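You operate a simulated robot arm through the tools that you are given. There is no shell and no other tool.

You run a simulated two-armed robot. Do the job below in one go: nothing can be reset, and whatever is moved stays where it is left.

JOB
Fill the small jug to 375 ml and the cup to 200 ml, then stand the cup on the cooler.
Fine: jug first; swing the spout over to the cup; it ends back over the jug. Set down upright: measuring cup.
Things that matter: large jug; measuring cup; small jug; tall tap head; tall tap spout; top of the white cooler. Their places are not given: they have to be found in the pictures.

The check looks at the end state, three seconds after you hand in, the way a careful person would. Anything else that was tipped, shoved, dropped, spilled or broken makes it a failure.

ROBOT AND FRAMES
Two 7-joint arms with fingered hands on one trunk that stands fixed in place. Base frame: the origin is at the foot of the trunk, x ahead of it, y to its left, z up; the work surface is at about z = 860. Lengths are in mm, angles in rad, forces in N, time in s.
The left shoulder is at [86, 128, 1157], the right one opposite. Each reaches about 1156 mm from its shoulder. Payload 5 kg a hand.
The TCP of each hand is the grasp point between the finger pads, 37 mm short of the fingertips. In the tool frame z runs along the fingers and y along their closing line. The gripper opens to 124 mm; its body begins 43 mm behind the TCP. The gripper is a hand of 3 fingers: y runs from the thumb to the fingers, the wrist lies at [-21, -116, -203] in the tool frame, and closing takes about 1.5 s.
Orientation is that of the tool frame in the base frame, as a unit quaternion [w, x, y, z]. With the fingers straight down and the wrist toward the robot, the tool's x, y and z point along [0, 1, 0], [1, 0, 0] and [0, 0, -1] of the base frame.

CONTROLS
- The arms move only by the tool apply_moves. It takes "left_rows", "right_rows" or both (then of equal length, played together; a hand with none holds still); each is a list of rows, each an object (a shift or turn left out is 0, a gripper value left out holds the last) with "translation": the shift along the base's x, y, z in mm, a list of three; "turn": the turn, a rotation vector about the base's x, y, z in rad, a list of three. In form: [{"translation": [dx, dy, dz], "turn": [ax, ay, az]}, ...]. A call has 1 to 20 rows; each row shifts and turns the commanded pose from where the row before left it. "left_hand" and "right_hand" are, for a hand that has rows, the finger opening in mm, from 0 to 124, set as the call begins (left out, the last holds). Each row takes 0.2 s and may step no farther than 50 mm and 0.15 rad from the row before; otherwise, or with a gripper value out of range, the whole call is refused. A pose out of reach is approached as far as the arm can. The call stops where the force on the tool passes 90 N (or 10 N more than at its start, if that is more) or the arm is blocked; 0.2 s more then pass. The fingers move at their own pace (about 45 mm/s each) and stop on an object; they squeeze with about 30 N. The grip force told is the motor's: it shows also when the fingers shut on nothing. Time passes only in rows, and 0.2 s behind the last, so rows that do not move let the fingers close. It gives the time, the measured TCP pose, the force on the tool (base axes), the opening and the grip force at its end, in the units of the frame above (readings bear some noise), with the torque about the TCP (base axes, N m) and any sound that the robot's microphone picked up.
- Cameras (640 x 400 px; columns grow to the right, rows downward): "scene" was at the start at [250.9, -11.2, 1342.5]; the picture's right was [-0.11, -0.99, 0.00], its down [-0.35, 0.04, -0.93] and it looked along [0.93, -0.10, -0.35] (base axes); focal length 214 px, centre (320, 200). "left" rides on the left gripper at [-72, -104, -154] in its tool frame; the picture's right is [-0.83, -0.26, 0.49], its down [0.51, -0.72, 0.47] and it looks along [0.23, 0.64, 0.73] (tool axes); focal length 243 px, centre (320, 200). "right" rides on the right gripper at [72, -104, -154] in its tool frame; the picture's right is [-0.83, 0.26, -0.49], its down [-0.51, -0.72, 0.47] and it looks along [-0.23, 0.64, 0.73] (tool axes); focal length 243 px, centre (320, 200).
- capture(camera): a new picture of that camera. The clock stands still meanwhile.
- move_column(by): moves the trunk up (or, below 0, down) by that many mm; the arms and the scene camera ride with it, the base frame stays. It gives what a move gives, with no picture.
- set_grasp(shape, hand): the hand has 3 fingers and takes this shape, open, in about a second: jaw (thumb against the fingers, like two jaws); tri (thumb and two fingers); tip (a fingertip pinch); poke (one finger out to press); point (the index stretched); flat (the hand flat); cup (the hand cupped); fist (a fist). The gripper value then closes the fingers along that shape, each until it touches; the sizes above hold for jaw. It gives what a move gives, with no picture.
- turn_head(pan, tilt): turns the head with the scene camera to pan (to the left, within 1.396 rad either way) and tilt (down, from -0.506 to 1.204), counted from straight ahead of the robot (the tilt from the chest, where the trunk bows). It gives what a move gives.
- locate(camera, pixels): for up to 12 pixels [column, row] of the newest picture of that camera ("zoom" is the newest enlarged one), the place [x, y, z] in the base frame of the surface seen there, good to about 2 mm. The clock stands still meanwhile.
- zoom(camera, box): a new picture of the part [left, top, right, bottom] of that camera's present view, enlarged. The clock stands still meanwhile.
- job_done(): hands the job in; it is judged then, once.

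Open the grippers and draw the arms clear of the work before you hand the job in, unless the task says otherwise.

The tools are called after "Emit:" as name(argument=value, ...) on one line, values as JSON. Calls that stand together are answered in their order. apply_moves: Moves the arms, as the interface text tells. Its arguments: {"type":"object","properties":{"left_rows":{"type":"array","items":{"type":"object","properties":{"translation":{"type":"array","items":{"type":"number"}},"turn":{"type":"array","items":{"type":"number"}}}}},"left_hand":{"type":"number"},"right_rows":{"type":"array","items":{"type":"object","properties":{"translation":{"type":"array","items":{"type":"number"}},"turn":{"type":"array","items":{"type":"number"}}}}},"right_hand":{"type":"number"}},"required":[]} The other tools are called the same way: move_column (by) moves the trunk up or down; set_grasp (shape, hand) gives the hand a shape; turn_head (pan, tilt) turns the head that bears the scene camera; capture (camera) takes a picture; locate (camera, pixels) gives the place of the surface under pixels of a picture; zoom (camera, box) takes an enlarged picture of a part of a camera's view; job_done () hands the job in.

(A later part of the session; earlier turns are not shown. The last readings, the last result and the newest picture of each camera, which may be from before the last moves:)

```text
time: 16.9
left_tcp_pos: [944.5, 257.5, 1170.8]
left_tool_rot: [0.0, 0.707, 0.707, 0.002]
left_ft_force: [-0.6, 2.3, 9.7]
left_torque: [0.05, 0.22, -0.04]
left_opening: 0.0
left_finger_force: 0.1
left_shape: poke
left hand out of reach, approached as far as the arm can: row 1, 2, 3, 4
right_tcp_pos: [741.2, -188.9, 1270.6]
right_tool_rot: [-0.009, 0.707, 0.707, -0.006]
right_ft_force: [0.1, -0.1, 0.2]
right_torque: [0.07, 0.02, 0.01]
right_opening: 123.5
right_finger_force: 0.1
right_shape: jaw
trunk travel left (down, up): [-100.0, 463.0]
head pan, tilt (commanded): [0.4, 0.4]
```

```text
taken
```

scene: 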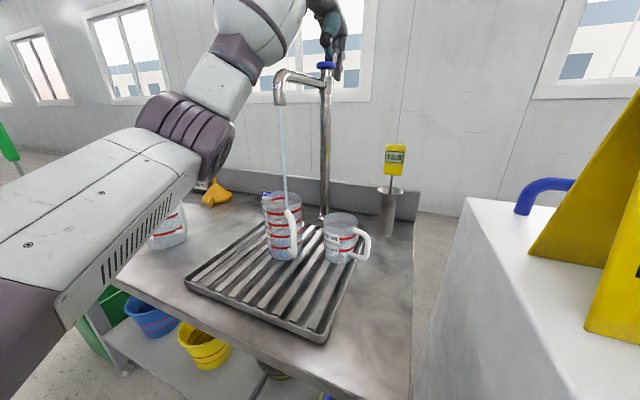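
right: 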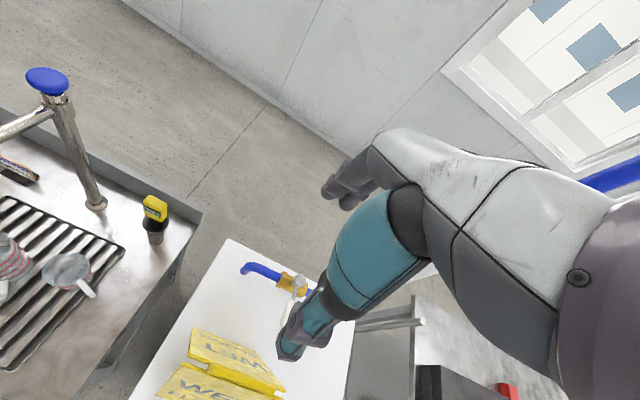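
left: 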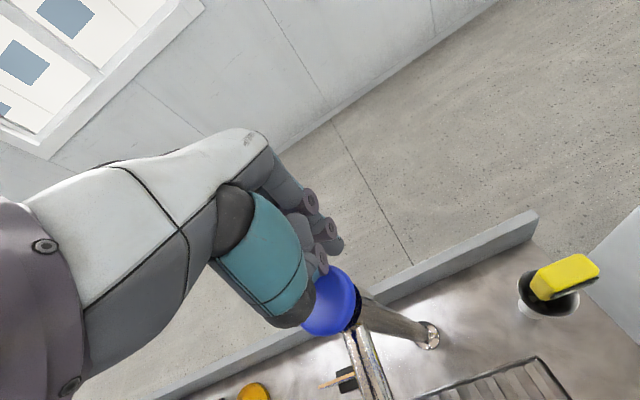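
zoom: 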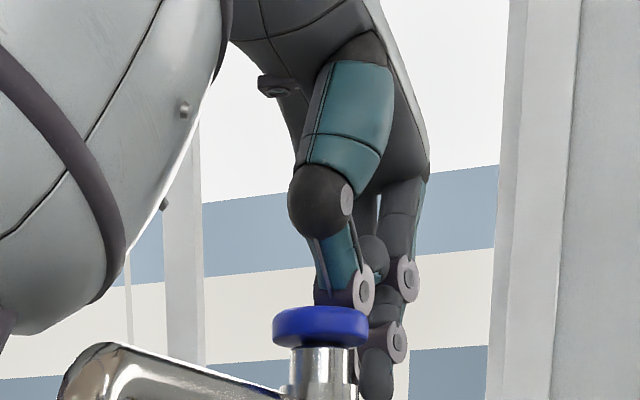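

The first rows were out of reach, so the hand came in low. It is now at (944,257,1171) with the thumb pushing the knob down, and water is running from the spout into the jug. The clock is stopped, so I'll check the stream and the level right away.

Emit:
zoom(camera="scene", box=[256, 185, 306, 265])

Emit:
zoom(camera="scene", box=[262, 60, 342, 110])

Emit:
zoom(camera="scene", box=[300, 20, 364, 110])

```text
5.00 times, centred on (281, 225) of scene
```

zoom: 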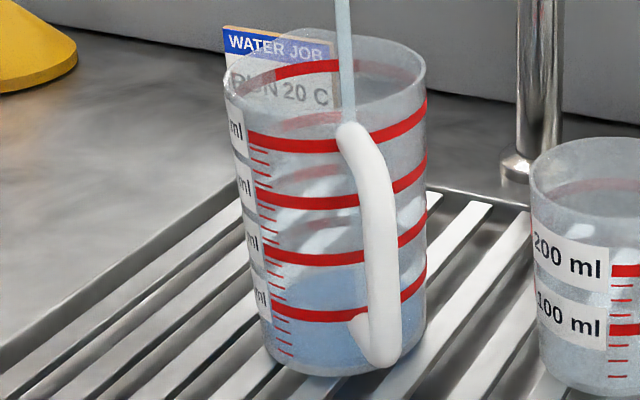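

```text
8.00 times, centred on (302, 85) of scene
```

zoom: 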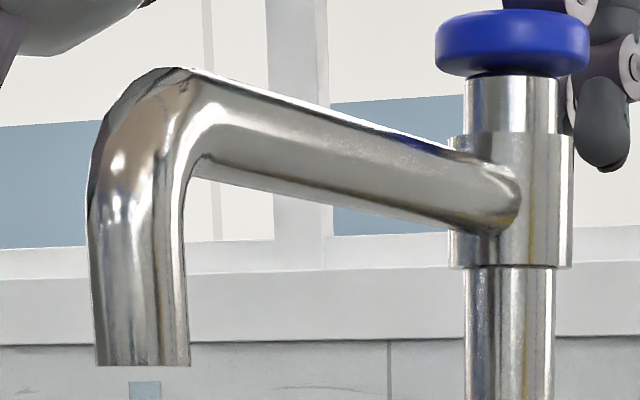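

```text
4.44 times, centred on (332, 65) of scene
```

zoom: 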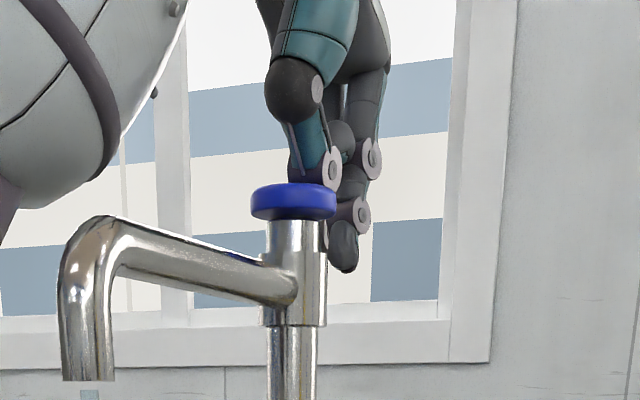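

The jug now holds roughly 130–160 ml (blue up to just above the first line at row ~290), and the knob is fully depressed under the thumb. I lift the hand straight up 30 mm to see whether releasing stops the flow.

Emit:
apply_moves(left_rows=[{"translation": [0, 0, 30]}])

Emit:
capture(camera="scene")

Emit:
zoom(camera="scene", box=[256, 185, 306, 265])

Emit:
zoom(camera="scene", box=[262, 20, 390, 110])

```text
time: 17.4
left_tcp_pos: [942.6, 258.9, 1201.6]
left_tool_rot: [0.0, 0.707, 0.707, 0.001]
left_ft_force: [-0.3, -0.7, -0.3]
left_torque: [-0.01, -0.05, 0.01]
left_opening: 0.0
left_finger_force: 0.1
left_shape: poke
right_tcp_pos: [740.8, -187.4, 1272.7]
right_tool_rot: [-0.008, 0.706, 0.708, -0.006]
right_ft_force: [0.2, 0.2, 0.1]
right_torque: [0.05, -0.03, 0.01]
right_opening: 123.8
right_finger_force: 0.1
right_shape: jaw
trunk travel left (down, up): [-100.0, 463.0]
head pan, tilt (commanded): [0.4, 0.4]
```

```text
taken
```

scene: 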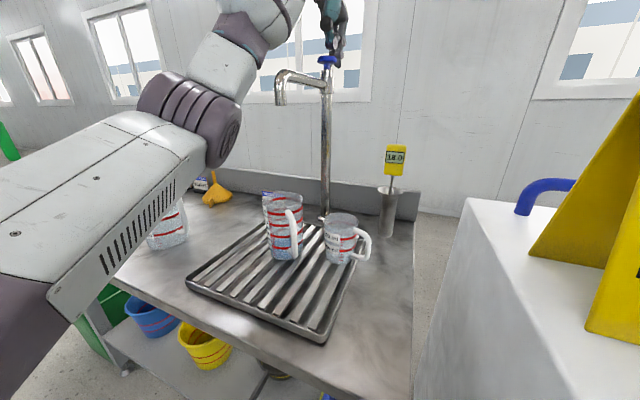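

```text
5.00 times, centred on (281, 225) of scene
```

zoom: 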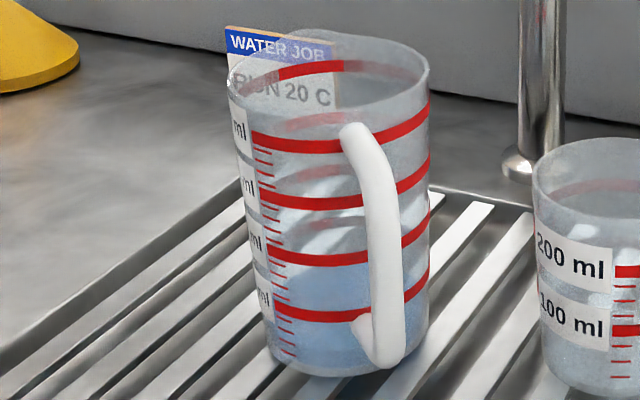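

```text
4.44 times, centred on (326, 65) of scene
```

zoom: 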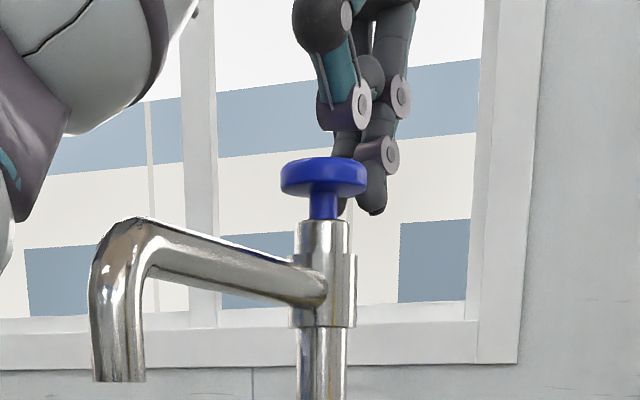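

Releasing the knob stopped the water, so it is a hold-to-run tap. Now I zoom right in to read the jug level.

Emit:
zoom(camera="scene", box=[266, 222, 298, 262])

Emit:
locate(camera="zoom", pixels=[[300, 180], [300, 220], [300, 250], [250, 200], [250, 260], [330, 150], [430, 200], [220, 200], [210, 250]])

```text
10.00 times, centred on (282, 242) of scene
```

zoom: 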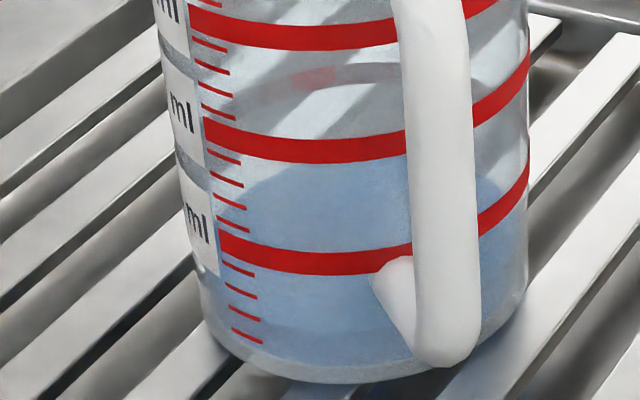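

```text
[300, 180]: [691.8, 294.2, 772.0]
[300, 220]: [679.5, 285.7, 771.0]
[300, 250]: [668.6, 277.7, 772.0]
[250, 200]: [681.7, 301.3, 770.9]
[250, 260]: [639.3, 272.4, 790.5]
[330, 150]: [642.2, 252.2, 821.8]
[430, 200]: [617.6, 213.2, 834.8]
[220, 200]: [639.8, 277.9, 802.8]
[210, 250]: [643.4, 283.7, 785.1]
```

Locate gives the blue surface at z≈771, so the jug holds only about 25–40 ml. I'll zoom further on the bottom ticks to read the waterline.

Emit:
zoom(camera="scene", box=[272, 242, 290, 262])

Emit:
locate(camera="zoom", pixels=[[200, 60], [250, 60], [300, 100], [350, 100], [200, 150], [300, 150], [250, 200], [300, 240], [350, 280], [350, 320], [400, 300], [300, 350]])

```text
16.00 times, centred on (281, 252) of scene
```

zoom: 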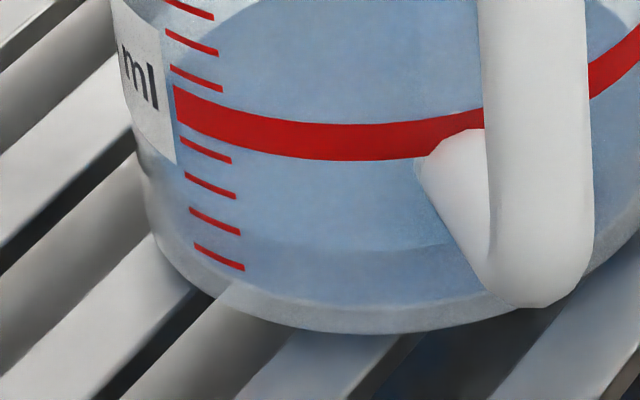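

```text
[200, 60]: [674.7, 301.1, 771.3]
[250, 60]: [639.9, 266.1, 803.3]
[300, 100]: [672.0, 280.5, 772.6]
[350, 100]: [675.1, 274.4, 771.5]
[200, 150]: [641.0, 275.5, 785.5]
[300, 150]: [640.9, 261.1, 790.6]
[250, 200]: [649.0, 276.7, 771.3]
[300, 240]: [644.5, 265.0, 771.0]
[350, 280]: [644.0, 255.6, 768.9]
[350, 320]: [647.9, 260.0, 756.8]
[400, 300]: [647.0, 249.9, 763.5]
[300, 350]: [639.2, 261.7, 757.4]
```

The waterline sits just under the 50 ml tick; the located surface (z≈771.4) puts it nearer 32 ml, so call it ~35–40 ml. I'll calibrate the flow with one measured press: down 30 mm, hold two rows, and back up.

Emit:
apply_moves(left_rows=[{"translation": [0, 0, -30]}, {"translation": [0, 0, 0]}, {"translation": [0, 0, 0]}, {"translation": [0, 0, 0]}, {"translation": [0, 0, 30]}, {"translation": [0, 0, 0]}])

Emit:
capture(camera="scene")

Emit:
zoom(camera="scene", box=[266, 222, 298, 262])

Emit:
locate(camera="zoom", pixels=[[300, 180], [300, 190], [320, 200], [340, 200], [300, 210], [350, 220], [280, 200], [330, 190], [360, 200], [300, 220]])

```text
time: 18.8
left_tcp_pos: [945.1, 260.7, 1199.3]
left_tool_rot: [-0.001, 0.707, 0.707, -0.001]
left_ft_force: [0.0, 0.7, -0.7]
left_torque: [-0.04, 0.05, -0.03]
left_opening: 0.0
left_finger_force: 0.1
left_shape: poke
right_tcp_pos: [742.6, -186.3, 1271.3]
right_tool_rot: [-0.008, 0.707, 0.707, -0.007]
right_ft_force: [0.1, 0.3, -0.7]
right_torque: [0.01, 0.03, -0.03]
right_opening: 123.8
right_finger_force: 0.1
right_shape: jaw
trunk travel left (down, up): [-100.0, 463.0]
head pan, tilt (commanded): [0.4, 0.4]
```

```text
taken
```

scene: 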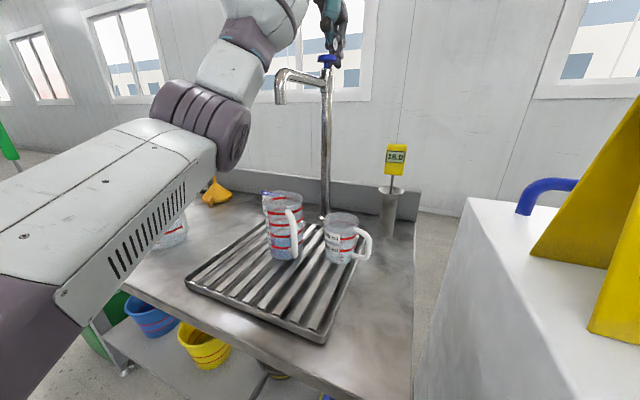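

```text
10.00 times, centred on (282, 242) of scene
```

zoom: 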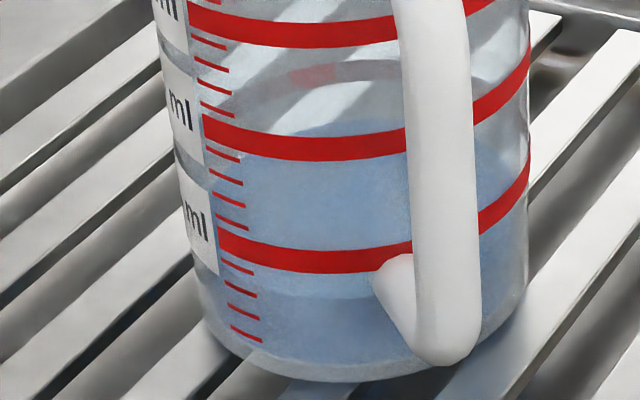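

```text
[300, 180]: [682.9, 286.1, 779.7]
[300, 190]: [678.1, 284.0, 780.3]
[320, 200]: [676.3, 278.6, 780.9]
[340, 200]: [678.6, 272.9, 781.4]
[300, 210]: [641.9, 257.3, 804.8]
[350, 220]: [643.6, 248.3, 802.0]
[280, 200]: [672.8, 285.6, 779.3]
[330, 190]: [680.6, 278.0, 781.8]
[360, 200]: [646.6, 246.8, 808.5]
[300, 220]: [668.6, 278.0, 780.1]
```

The surface rose from z≈771.4 to 780.5, about +42 ml for a 3-row hold, so the flow is about 50 ml/s and the jug now holds ~75 ml. The next press holds 17 rows, for an expected ~190 ml more (to ~262 ml).

Emit:
apply_moves(left_rows=[{"translation": [0, 0, -30]}, {"translation": [0, 0, 0]}, {"translation": [0, 0, 0]}, {"translation": [0, 0, 0]}, {"translation": [0, 0, 0]}, {"translation": [0, 0, 0]}, {"translation": [0, 0, 0]}, {"translation": [0, 0, 0]}, {"translation": [0, 0, 0]}, {"translation": [0, 0, 0]}, {"translation": [0, 0, 0]}, {"translation": [0, 0, 0]}, {"translation": [0, 0, 0]}, {"translation": [0, 0, 0]}, {"translation": [0, 0, 0]}, {"translation": [0, 0, 0]}, {"translation": [0, 0, 0]}, {"translation": [0, 0, 0]}, {"translation": [0, 0, 30]}, {"translation": [0, 0, 0]}])

Emit:
capture(camera="scene")

Emit:
zoom(camera="scene", box=[262, 186, 302, 236])

```text
time: 22.9
left_tcp_pos: [944.3, 260.5, 1199.6]
left_tool_rot: [-0.001, 0.707, 0.707, -0.001]
left_ft_force: [-0.2, 0.4, -0.9]
left_torque: [-0.04, 0.03, -0.02]
left_opening: 0.0
left_finger_force: 0.0
left_shape: poke
right_tcp_pos: [742.7, -184.9, 1271.2]
right_tool_rot: [-0.007, 0.706, 0.708, -0.007]
right_ft_force: [0.2, -0.4, -0.8]
right_torque: [-0.03, 0.03, 0.02]
right_opening: 124.1
right_finger_force: 0.0
right_shape: jaw
trunk travel left (down, up): [-100.0, 463.0]
head pan, tilt (commanded): [0.4, 0.4]
```

```text
taken
```

scene: 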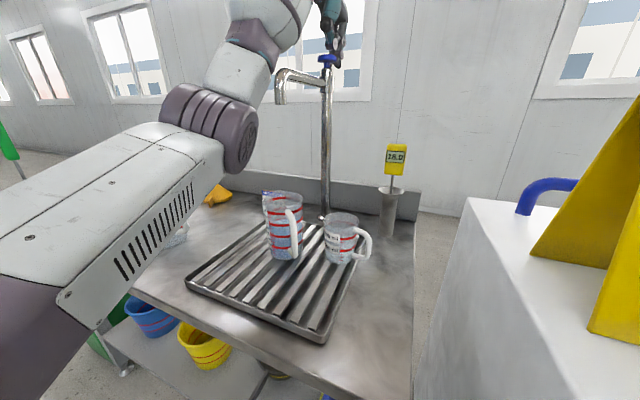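

```text
8.00 times, centred on (282, 211) of scene
```

zoom: 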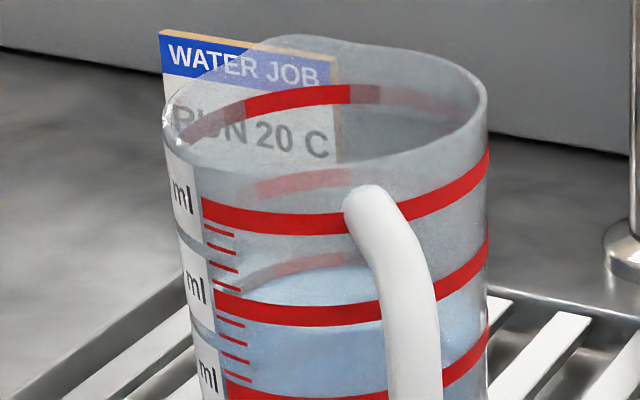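

The back edge of the water now appears near the 375 line. I'll zoom on the 250 ml line region and locate the surface.

Emit:
zoom(camera="scene", box=[264, 212, 296, 252])

Emit:
locate(camera="zoom", pixels=[[270, 80], [300, 80], [330, 85], [270, 120], [300, 120], [340, 120], [300, 150], [320, 150], [350, 140], [380, 150], [280, 160], [300, 100]])

```text
10.00 times, centred on (280, 232) of scene
```

zoom: 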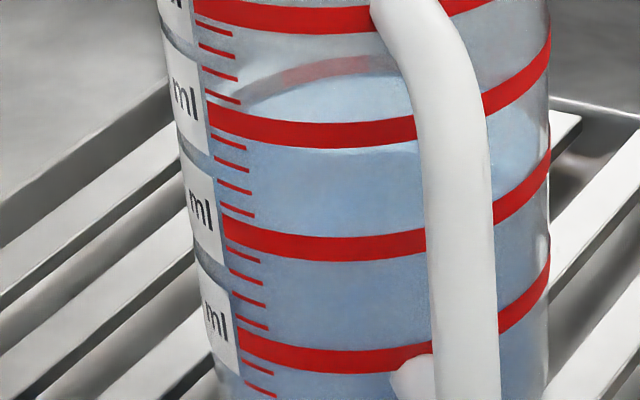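

```text
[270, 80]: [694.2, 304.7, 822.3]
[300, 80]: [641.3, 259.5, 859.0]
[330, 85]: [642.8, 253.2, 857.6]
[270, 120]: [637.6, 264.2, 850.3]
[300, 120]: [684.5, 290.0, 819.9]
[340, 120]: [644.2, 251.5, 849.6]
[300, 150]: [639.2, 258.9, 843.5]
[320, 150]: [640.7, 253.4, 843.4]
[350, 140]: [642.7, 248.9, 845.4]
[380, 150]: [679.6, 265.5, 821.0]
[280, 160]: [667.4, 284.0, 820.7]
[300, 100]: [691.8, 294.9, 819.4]
```

Surface z≈820.7 gives ≈252 ml (375 line centre at z≈847.2), matching the model gain = 11 + 10.3 ml per hold row. I need ~123 ml more, so I first hold 9 rows (≈104 ml) and then trim.

Emit:
apply_moves(left_rows=[{"translation": [0, 0, -30]}, {"translation": [0, 0, 0]}, {"translation": [0, 0, 0]}, {"translation": [0, 0, 0]}, {"translation": [0, 0, 0]}, {"translation": [0, 0, 0]}, {"translation": [0, 0, 0]}, {"translation": [0, 0, 0]}, {"translation": [0, 0, 0]}, {"translation": [0, 0, 0]}, {"translation": [0, 0, 30]}, {"translation": [0, 0, 0]}])

Emit:
zoom(camera="scene", box=[264, 190, 296, 230])

Emit:
locate(camera="zoom", pixels=[[260, 210], [280, 220], [300, 220], [320, 220], [300, 240], [320, 250], [340, 240], [300, 260], [320, 270], [280, 250], [340, 280], [360, 260]])

```text
time: 25.6
left_tcp_pos: [945.0, 259.4, 1197.2]
left_tool_rot: [-0.001, 0.707, 0.707, -0.001]
left_ft_force: [-0.7, 0.4, -0.3]
left_torque: [-0.03, -0.01, 0.06]
left_opening: 0.0
left_finger_force: 0.0
left_shape: poke
right_tcp_pos: [742.5, -186.7, 1270.3]
right_tool_rot: [-0.008, 0.708, 0.706, -0.008]
right_ft_force: [1.0, 0.4, 0.4]
right_torque: [-0.02, 0.03, 0.02]
right_opening: 124.1
right_finger_force: 0.0
right_shape: jaw
trunk travel left (down, up): [-100.0, 463.0]
head pan, tilt (commanded): [0.4, 0.4]
```

```text
10.00 times, centred on (280, 210) of scene
```

zoom: 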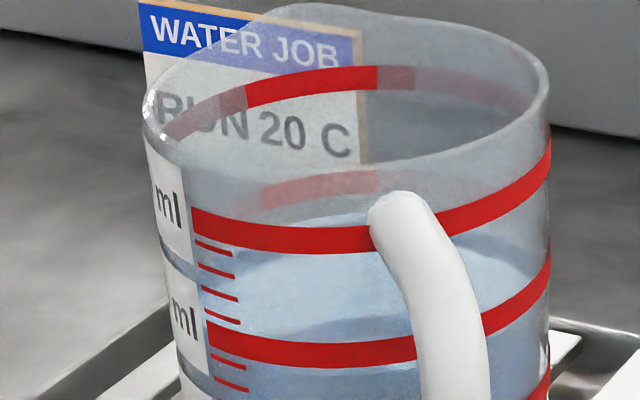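

```text
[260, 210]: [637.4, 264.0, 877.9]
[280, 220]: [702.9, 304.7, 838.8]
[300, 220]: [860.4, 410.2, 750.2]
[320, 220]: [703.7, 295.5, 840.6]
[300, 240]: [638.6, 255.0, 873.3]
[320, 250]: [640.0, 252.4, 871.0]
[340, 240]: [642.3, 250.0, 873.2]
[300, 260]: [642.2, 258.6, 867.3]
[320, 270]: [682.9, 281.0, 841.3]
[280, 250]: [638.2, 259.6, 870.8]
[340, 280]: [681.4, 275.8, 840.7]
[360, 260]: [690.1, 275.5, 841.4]
```

Surface now reads z≈840.6, about 345 ml. I'll take more surface points and a closer look at the waterline against the ticks below the 375 line.

Emit:
zoom(camera="scene", box=[268, 212, 292, 242])

Emit:
locate(camera="zoom", pixels=[[240, 20], [260, 40], [280, 60], [300, 20], [320, 40], [340, 60], [300, 80], [320, 90], [260, 70], [340, 100], [360, 80], [280, 30]])

Emit:
locate(camera="zoom", pixels=[[220, 40], [360, 30], [370, 60], [250, 90], [290, 95], [200, 60], [310, 60], [330, 20], [300, 165], [300, 175], [300, 150], [300, 145]])

```text
13.33 times, centred on (280, 227) of scene
```

zoom: 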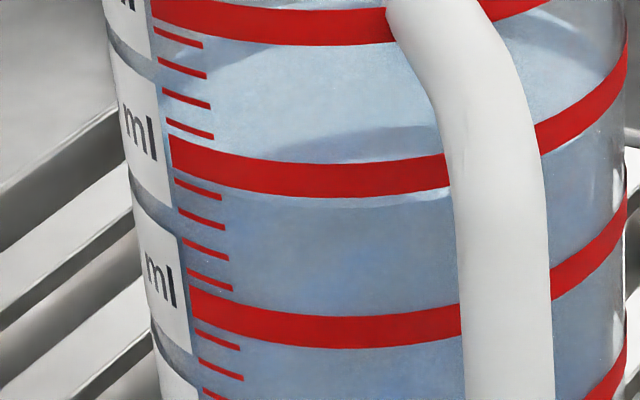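

```text
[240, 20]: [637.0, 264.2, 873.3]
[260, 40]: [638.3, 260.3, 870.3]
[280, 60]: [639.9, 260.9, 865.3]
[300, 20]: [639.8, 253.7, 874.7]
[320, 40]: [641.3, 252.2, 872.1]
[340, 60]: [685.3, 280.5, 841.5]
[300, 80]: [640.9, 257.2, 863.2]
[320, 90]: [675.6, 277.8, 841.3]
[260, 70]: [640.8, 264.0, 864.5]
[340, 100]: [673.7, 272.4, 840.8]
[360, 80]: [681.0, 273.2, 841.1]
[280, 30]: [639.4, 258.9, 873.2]
```

```text
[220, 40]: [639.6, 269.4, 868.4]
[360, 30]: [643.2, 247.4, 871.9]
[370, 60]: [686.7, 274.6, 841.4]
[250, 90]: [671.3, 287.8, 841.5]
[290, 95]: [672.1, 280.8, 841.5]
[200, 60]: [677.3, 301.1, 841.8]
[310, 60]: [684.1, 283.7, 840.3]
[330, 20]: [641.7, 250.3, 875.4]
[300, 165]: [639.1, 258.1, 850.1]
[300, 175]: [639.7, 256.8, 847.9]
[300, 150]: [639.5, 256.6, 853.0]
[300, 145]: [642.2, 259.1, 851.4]
```

Averaged surface z≈841.2, right at the lower edge of the 375 line (its centre is at z≈847.2), so the jug holds about 347 ml. I'll add a short press with one hold row (≈20 ml) and re-measure.

Emit:
apply_moves(left_rows=[{"translation": [0, 0, -30]}, {"translation": [0, 0, 0]}, {"translation": [0, 0, 30]}, {"translation": [0, 0, 0]}, {"translation": [0, 0, 0]}])

Emit:
zoom(camera="scene", box=[268, 212, 292, 242])

Emit:
locate(camera="zoom", pixels=[[340, 60], [320, 70], [340, 80], [360, 60], [320, 90], [340, 100], [360, 80], [370, 60], [250, 90], [290, 95], [200, 60], [310, 60]])

Emit:
locate(camera="zoom", pixels=[[340, 110], [320, 110], [300, 110], [280, 110], [260, 110], [240, 100], [380, 90], [390, 110], [300, 70], [300, 178], [330, 178], [270, 175]])

```text
time: 26.8
left_tcp_pos: [945.2, 260.1, 1199.1]
left_tool_rot: [-0.001, 0.707, 0.708, 0.0]
left_ft_force: [-0.7, -0.4, -0.5]
left_torque: [0.04, -0.01, 0.01]
left_opening: 0.0
left_finger_force: 0.1
left_shape: poke
right_tcp_pos: [742.0, -186.7, 1270.6]
right_tool_rot: [-0.008, 0.707, 0.708, -0.007]
right_ft_force: [-0.5, 0.1, 0.5]
right_torque: [0.02, 0.05, 0.02]
right_opening: 123.5
right_finger_force: 0.1
right_shape: jaw
trunk travel left (down, up): [-100.0, 463.0]
head pan, tilt (commanded): [0.4, 0.4]
```

```text
13.33 times, centred on (280, 227) of scene
```

zoom: 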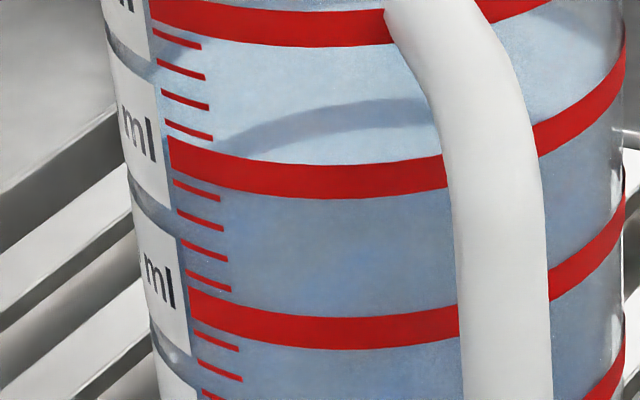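

```text
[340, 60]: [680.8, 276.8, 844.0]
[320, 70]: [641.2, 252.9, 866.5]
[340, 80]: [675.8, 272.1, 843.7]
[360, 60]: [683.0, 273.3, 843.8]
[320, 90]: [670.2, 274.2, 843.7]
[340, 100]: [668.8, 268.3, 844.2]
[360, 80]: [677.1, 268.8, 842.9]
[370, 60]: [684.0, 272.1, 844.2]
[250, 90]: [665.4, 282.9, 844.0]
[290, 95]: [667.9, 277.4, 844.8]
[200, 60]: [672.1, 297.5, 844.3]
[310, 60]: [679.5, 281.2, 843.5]
```

```text
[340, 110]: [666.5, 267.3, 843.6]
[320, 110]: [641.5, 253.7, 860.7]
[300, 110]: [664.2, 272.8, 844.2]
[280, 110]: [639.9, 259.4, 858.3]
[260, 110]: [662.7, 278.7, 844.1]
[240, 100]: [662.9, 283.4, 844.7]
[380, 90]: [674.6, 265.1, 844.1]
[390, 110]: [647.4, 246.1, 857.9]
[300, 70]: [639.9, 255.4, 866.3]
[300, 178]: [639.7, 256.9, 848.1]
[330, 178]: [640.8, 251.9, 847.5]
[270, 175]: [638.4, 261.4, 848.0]
```

Surface z≈844.0 gives about 360 ml, with the line centre between z 846.7 and 848. One more identical short press (≈+2.8 mm, ≈13 ml) should land on the line.

Emit:
apply_moves(left_rows=[{"translation": [0, 0, -30]}, {"translation": [0, 0, 0]}, {"translation": [0, 0, 30]}, {"translation": [0, 0, 0]}, {"translation": [0, 0, 0]}])

Emit:
zoom(camera="scene", box=[268, 212, 292, 242])

Emit:
locate(camera="zoom", pixels=[[340, 60], [340, 70], [340, 80], [360, 60], [320, 90], [340, 100], [360, 80], [370, 60], [250, 90], [290, 95], [200, 60], [310, 60]])

Emit:
locate(camera="zoom", pixels=[[300, 168], [300, 172], [300, 178], [300, 182], [300, 186], [300, 192], [350, 180], [250, 172], [400, 175], [300, 28], [300, 330], [350, 330]])

```text
time: 27.9
left_tcp_pos: [944.3, 259.5, 1199.2]
left_tool_rot: [0.0, 0.707, 0.707, 0.001]
left_ft_force: [0.0, -0.2, -0.1]
left_torque: [0.01, -0.02, -0.01]
left_opening: 0.0
left_finger_force: 0.0
left_shape: poke
right_tcp_pos: [742.1, -187.2, 1270.2]
right_tool_rot: [-0.007, 0.707, 0.707, -0.007]
right_ft_force: [0.4, 0.8, -0.4]
right_torque: [-0.01, 0.03, 0.02]
right_opening: 123.8
right_finger_force: 0.0
right_shape: jaw
trunk travel left (down, up): [-100.0, 463.0]
head pan, tilt (commanded): [0.4, 0.4]
```

```text
13.33 times, centred on (280, 227) of scene
```

zoom: 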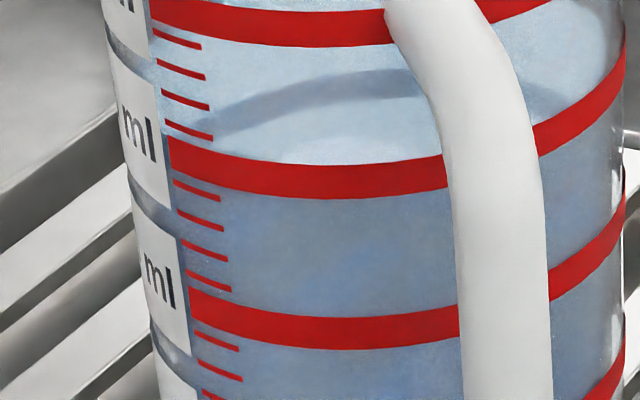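

```text
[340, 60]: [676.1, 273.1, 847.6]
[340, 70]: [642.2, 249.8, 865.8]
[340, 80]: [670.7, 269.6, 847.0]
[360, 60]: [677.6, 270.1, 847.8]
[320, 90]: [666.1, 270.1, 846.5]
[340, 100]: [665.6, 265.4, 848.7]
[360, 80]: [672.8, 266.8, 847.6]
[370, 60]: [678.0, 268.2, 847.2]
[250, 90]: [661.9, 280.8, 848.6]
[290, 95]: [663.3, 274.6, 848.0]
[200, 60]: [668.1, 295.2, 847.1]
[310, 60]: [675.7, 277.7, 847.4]
```

```text
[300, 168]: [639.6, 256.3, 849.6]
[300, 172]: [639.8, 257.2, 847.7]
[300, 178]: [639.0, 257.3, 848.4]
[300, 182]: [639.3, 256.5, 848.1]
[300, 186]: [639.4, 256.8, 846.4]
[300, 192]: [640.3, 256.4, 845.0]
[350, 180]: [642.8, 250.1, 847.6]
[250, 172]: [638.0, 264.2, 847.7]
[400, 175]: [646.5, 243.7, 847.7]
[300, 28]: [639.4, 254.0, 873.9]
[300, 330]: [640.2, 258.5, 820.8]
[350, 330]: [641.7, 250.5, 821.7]
```

The surface (z≈847.5) now matches the 375 line centre (z≈847.7), so the jug is done. Next I raise the trunk 100 mm, which lifts the hand off the knob and gives the arms more room, then check for drips.

Emit:
move_column(by=100)

Emit:
capture(camera="scene")

```text
time: 29.3
left_tcp_pos: [946.8, 260.2, 1296.8]
left_tool_rot: [0.0, 0.707, 0.707, -0.001]
left_ft_force: [0.9, -0.2, 0.0]
left_torque: [0.0, 0.01, -0.02]
left_opening: 0.1
left_finger_force: 0.0
left_shape: poke
right_tcp_pos: [743.9, -186.0, 1369.7]
right_tool_rot: [-0.008, 0.708, 0.707, -0.008]
right_ft_force: [0.0, 0.4, -0.3]
right_torque: [0.0, 0.01, 0.0]
right_opening: 124.1
right_finger_force: 0.1
right_shape: jaw
trunk travel left (down, up): [-200.0, 363.0]
head pan, tilt (commanded): [0.4, 0.4]
```

```text
taken
```

scene: 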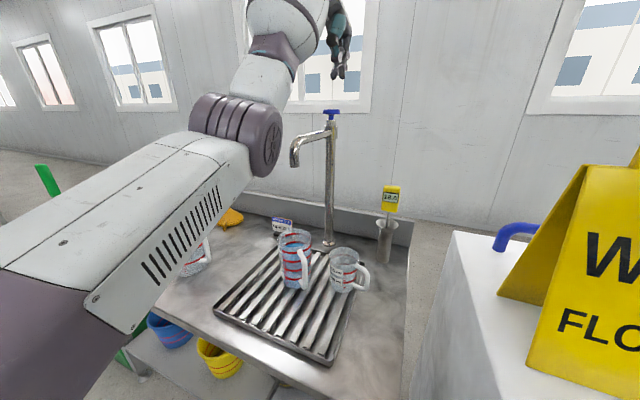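

The left elbow has drifted inward to pixel (250,135). I'll locate the arm parts to make sure they stay clear of the spout when I pull back.

Emit:
locate(camera="scene", pixels=[[262, 140], [240, 140], [275, 130], [265, 80], [290, 60], [150, 200], [180, 250], [250, 165], [220, 160]])

Emit:
zoom(camera="scene", box=[270, 90, 350, 160])

```text
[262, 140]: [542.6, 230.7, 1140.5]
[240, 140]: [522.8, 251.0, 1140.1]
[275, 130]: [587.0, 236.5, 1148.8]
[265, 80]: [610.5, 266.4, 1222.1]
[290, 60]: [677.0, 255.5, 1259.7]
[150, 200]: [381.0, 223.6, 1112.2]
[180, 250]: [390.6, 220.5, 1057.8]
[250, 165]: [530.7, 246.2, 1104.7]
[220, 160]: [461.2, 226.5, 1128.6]
```

```text
5.71 times, centred on (310, 125) of scene
```

zoom: 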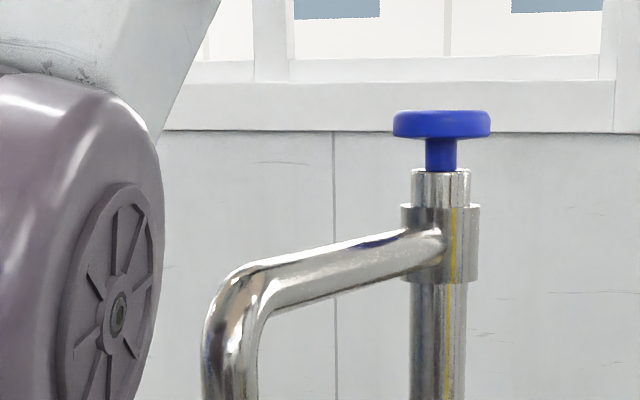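

The left elbow is at about (580,245,1140), only ~60 mm in front of the spout end. I'll move the left hand back and out to the left so the elbow swings away, then re-check.

Emit:
apply_moves(left_rows=[{"translation": [-10, 40, 6]}, {"translation": [-20, 40, 6]}, {"translation": [-30, 36, 6]}, {"translation": [-30, 36, 6]}, {"translation": [-30, 30, 6]}, {"translation": [0, 0, 0]}])

Emit:
capture(camera="scene")

```text
time: 30.7
left_tcp_pos: [823.9, 440.9, 1329.3]
left_tool_rot: [-0.001, 0.707, 0.707, -0.001]
left_ft_force: [-0.4, 0.1, -1.5]
left_torque: [0.06, 0.06, -0.03]
left_opening: 0.0
left_finger_force: 0.2
left_shape: poke
right_tcp_pos: [742.5, -187.4, 1370.5]
right_tool_rot: [-0.008, 0.707, 0.707, -0.008]
right_ft_force: [0.1, 0.1, -0.3]
right_torque: [0.02, 0.04, 0.01]
right_opening: 123.6
right_finger_force: 0.0
right_shape: jaw
trunk travel left (down, up): [-200.0, 363.0]
head pan, tilt (commanded): [0.4, 0.4]
```

```text
taken
```

scene: 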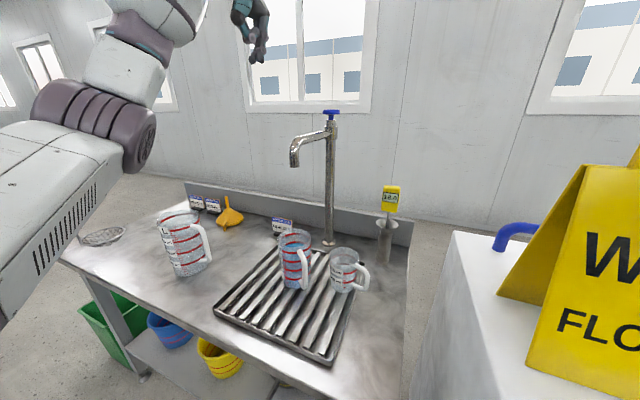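

The elbow is clear now and nothing else moved. I bring the poke finger down to the left of the spout arm, at (720,335), staying short of it.

Emit:
apply_moves(left_rows=[{"translation": [-26, -26, -26]}, {"translation": [-26, -26, -26]}, {"translation": [-26, -26, -26]}, {"translation": [-26, -28, -26]}, {"translation": [0, 0, -25]}, {"translation": [0, 0, 0]}])

Emit:
capture(camera="scene")

Emit:
zoom(camera="scene", box=[200, 40, 360, 170])

```text
time: 32.1
left_tcp_pos: [719.4, 336.2, 1202.4]
left_tool_rot: [0.0, 0.707, 0.707, 0.001]
left_ft_force: [-0.6, -0.3, -0.1]
left_torque: [0.01, -0.03, 0.0]
left_opening: 0.0
left_finger_force: 0.0
left_shape: poke
right_tcp_pos: [741.5, -187.1, 1371.1]
right_tool_rot: [-0.008, 0.707, 0.707, -0.007]
right_ft_force: [0.0, -0.3, -1.3]
right_torque: [0.01, -0.02, -0.02]
right_opening: 123.6
right_finger_force: 0.1
right_shape: jaw
trunk travel left (down, up): [-200.0, 363.0]
head pan, tilt (commanded): [0.4, 0.4]
```

```text
taken
```

scene: 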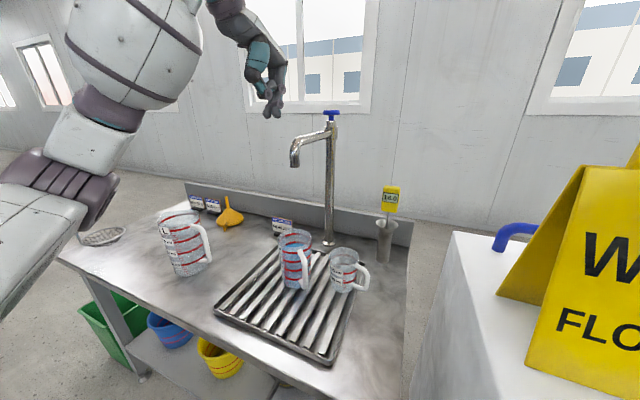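

```text
3.08 times, centred on (280, 105) of scene
```

zoom: 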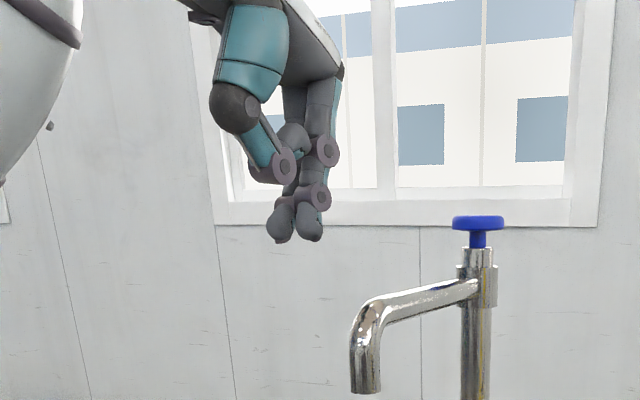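

The fingers hang to the left of the spout with the elbow well left. I'll locate the fingertips and the nearest arm parts before lowering.

Emit:
locate(camera="zoom", pixels=[[280, 225], [280, 240], [312, 228], [285, 165], [320, 200], [365, 385], [365, 340], [430, 290]])

Emit:
locate(camera="scene", pixels=[[100, 200], [90, 225], [60, 220], [85, 175]])

```text
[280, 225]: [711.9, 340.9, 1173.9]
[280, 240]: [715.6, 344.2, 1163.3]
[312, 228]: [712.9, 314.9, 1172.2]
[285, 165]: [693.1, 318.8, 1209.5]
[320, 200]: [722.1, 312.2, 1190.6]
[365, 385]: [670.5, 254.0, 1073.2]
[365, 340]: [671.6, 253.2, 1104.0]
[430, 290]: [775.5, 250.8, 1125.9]
```

```text
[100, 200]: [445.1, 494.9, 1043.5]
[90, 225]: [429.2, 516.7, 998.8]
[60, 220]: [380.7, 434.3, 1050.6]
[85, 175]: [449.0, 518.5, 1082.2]
```

Fingertips reach z≈1160 (TCP −40) with their right edge about 32 mm to the right of the TCP. I lower to TCP z≈1138 and start a gentle push toward -y, well short of the full swing, so I can check contact.

Emit:
apply_moves(left_rows=[{"translation": [0, 0, -22]}, {"translation": [0, 0, -22]}, {"translation": [0, 0, -20]}, {"translation": [0, -15, 0]}, {"translation": [0, -15, 0]}, {"translation": [0, -15, 0]}, {"translation": [0, -15, 0]}, {"translation": [0, 0, 0]}])

Emit:
capture(camera="scene")

Emit:
zoom(camera="scene", box=[230, 80, 370, 180])

```text
time: 33.9
left_tcp_pos: [720.1, 275.5, 1137.8]
left_tool_rot: [0.0, 0.707, 0.707, 0.001]
left_ft_force: [0.2, 0.3, 0.4]
left_torque: [0.02, 0.0, -0.02]
left_opening: 0.0
left_finger_force: 0.1
left_shape: poke
right_tcp_pos: [742.3, -186.1, 1371.6]
right_tool_rot: [-0.008, 0.707, 0.708, -0.007]
right_ft_force: [0.0, 0.5, 0.4]
right_torque: [-0.03, 0.01, 0.0]
right_opening: 123.8
right_finger_force: 0.0
right_shape: jaw
trunk travel left (down, up): [-200.0, 363.0]
head pan, tilt (commanded): [0.4, 0.4]
```

```text
taken
```

scene: 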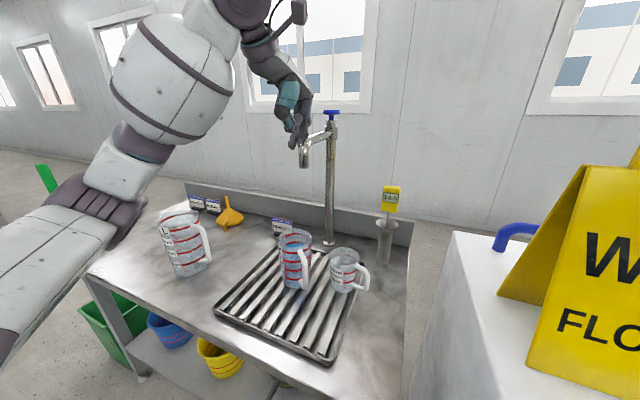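

```text
4.00 times, centred on (300, 130) of scene
```

zoom: 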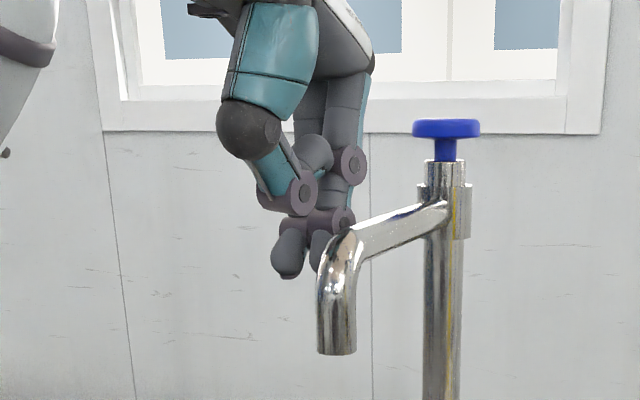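

The spout follows the finger easily (force near zero). I'll check the tip position and then push another ~50 mm.

Emit:
locate(camera="zoom", pixels=[[337, 335], [322, 340], [350, 340], [337, 280]])

Emit:
apply_moves(left_rows=[{"translation": [1, -12, 0]}, {"translation": [1, -12, 0]}, {"translation": [2, -12, 0]}, {"translation": [2, -12, 0]}, {"translation": [0, 0, 0]}])

Emit:
zoom(camera="scene", box=[230, 80, 370, 180])

Emit:
locate(camera="zoom", pixels=[[365, 335], [350, 340], [380, 340], [365, 280], [395, 335], [410, 335]])

```text
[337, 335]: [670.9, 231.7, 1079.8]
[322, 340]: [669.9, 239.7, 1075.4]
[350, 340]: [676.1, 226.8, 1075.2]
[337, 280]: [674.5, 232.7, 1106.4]
```

```text
time: 35.1
left_tcp_pos: [725.6, 228.0, 1136.6]
left_tool_rot: [-0.001, 0.707, 0.707, 0.0]
left_ft_force: [-0.5, 0.3, 0.5]
left_torque: [0.0, -0.01, -0.02]
left_opening: 0.2
left_finger_force: 0.1
left_shape: poke
right_tcp_pos: [741.0, -186.7, 1370.6]
right_tool_rot: [-0.007, 0.707, 0.707, -0.007]
right_ft_force: [0.8, -0.2, -0.8]
right_torque: [-0.02, 0.01, 0.0]
right_opening: 123.4
right_finger_force: 0.0
right_shape: jaw
trunk travel left (down, up): [-200.0, 363.0]
head pan, tilt (commanded): [0.4, 0.4]
```

```text
4.00 times, centred on (300, 130) of scene
```

zoom: 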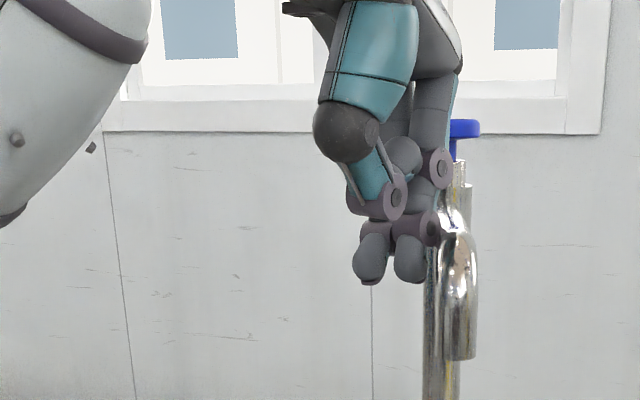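

```text
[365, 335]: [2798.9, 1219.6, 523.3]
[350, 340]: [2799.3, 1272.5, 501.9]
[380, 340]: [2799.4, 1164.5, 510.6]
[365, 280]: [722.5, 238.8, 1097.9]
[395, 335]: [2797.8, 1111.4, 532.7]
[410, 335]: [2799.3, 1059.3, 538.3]
```

The spout end is now at zoom pixel (460,340). I'll locate it to see how much swing is left.

Emit:
locate(camera="zoom", pixels=[[460, 340], [448, 345], [472, 345], [460, 300], [460, 352]])

```text
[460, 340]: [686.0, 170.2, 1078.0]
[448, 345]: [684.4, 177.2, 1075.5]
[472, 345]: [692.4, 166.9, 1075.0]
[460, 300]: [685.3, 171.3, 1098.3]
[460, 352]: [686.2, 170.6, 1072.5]
```

The tip centre is about (696,176), so roughly 7.5° remains to reach the cup centre (709,150). I push a further ~24 mm at the contact point.

Emit:
apply_moves(left_rows=[{"translation": [2, -8, 0]}, {"translation": [2, -8, 0]}, {"translation": [2, -8, 0]}, {"translation": [0, 0, 0]}])

Emit:
zoom(camera="scene", box=[230, 80, 370, 180])

Emit:
locate(camera="zoom", pixels=[[490, 340], [500, 345], [510, 345], [520, 345], [500, 300], [480, 340]])

```text
time: 36.1
left_tcp_pos: [732.5, 203.6, 1136.5]
left_tool_rot: [0.0, 0.707, 0.707, 0.0]
left_ft_force: [-0.5, 0.4, 0.3]
left_torque: [-0.02, 0.01, -0.03]
left_opening: 0.0
left_finger_force: 0.0
left_shape: poke
right_tcp_pos: [742.0, -186.3, 1370.6]
right_tool_rot: [-0.008, 0.707, 0.707, -0.007]
right_ft_force: [-0.9, 0.4, -0.7]
right_torque: [0.01, -0.01, 0.0]
right_opening: 123.8
right_finger_force: 0.1
right_shape: jaw
trunk travel left (down, up): [-200.0, 363.0]
head pan, tilt (commanded): [0.4, 0.4]
```

```text
4.00 times, centred on (300, 130) of scene
```

zoom: 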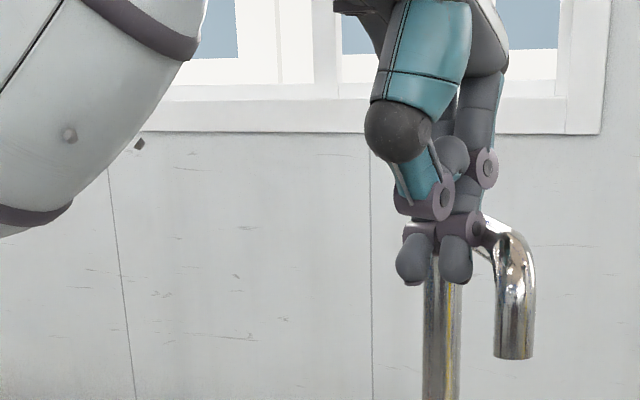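

```text
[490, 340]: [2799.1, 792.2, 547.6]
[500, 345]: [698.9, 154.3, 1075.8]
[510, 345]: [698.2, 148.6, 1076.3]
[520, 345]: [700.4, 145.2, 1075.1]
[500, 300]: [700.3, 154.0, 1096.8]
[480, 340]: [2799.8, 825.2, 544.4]
```

The spout end centre is at about (709,152), right above the cup centre (709,150). I back the finger off to the left, rise, and return over the knob.

Emit:
apply_moves(left_rows=[{"translation": [0, 25, 0]}, {"translation": [0, 25, 0]}, {"translation": [0, 0, 40]}, {"translation": [0, 0, 40]}, {"translation": [0, 0, 40]}, {"translation": [0, 0, 40]}, {"translation": [42.4, 1, 0]}, {"translation": [42.4, 1, 0]}, {"translation": [42.4, 1, 0]}, {"translation": [42.4, 1, 0]}, {"translation": [42.4, 2, 0]}, {"translation": [0, 0, 0]}, {"translation": [0, 0, 0]}])

Emit:
capture(camera="scene")

Emit:
zoom(camera="scene", box=[250, 40, 410, 170])

```text
time: 38.9
left_tcp_pos: [946.7, 258.7, 1296.2]
left_tool_rot: [0.0, 0.707, 0.707, 0.0]
left_ft_force: [-0.5, 0.5, 0.5]
left_torque: [-0.02, 0.0, -0.01]
left_opening: 0.0
left_finger_force: 0.1
left_shape: poke
right_tcp_pos: [743.3, -187.2, 1369.2]
right_tool_rot: [-0.007, 0.707, 0.707, -0.007]
right_ft_force: [0.8, 0.7, -0.8]
right_torque: [0.03, 0.01, -0.01]
right_opening: 123.9
right_finger_force: 0.1
right_shape: jaw
trunk travel left (down, up): [-200.0, 363.0]
head pan, tilt (commanded): [0.4, 0.4]
```

```text
taken
```

scene: 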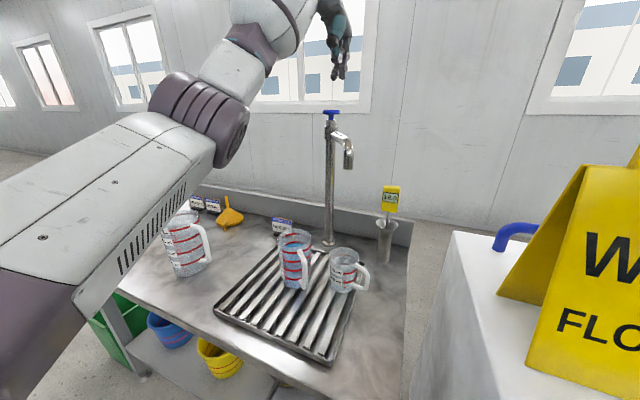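

```text
3.08 times, centred on (330, 105) of scene
```

zoom: 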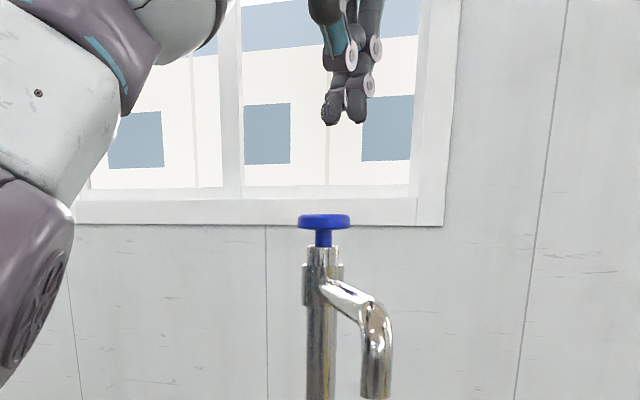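

The spout stays above the cup (tip at scene pixel (348,165)). I lower the hand to its previous hover height of z≈1200 and check it against the knob.

Emit:
apply_moves(left_rows=[{"translation": [-0.5, 0, -24]}, {"translation": [-0.5, 0, -24]}, {"translation": [-0.5, 0, -24]}, {"translation": [0, 0.5, -24]}, {"translation": [0, 0, 0]}])

Emit:
zoom(camera="scene", box=[290, 70, 390, 170])

Emit:
zoom(camera="scene", box=[320, 235, 375, 300])

```text
time: 40.1
left_tcp_pos: [943.2, 259.2, 1200.4]
left_tool_rot: [0.0, 0.708, 0.706, 0.001]
left_ft_force: [-0.4, -0.7, 0.1]
left_torque: [0.01, 0.04, 0.02]
left_opening: 0.1
left_finger_force: 0.1
left_shape: poke
right_tcp_pos: [742.1, -187.2, 1370.2]
right_tool_rot: [-0.007, 0.707, 0.707, -0.007]
right_ft_force: [0.1, 0.2, 0.5]
right_torque: [0.02, -0.02, 0.03]
right_opening: 123.8
right_finger_force: 0.0
right_shape: jaw
trunk travel left (down, up): [-200.0, 363.0]
head pan, tilt (commanded): [0.4, 0.4]
```

```text
4.00 times, centred on (340, 120) of scene
```

zoom: 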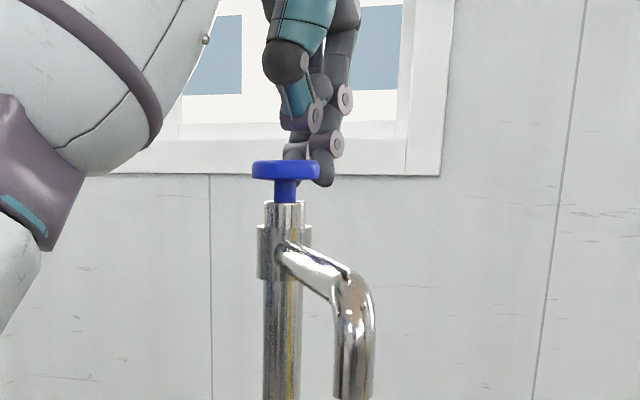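

```text
6.15 times, centred on (348, 268) of scene
```

zoom: 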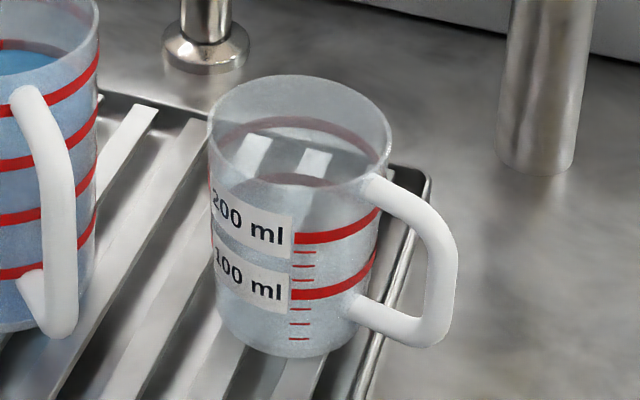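

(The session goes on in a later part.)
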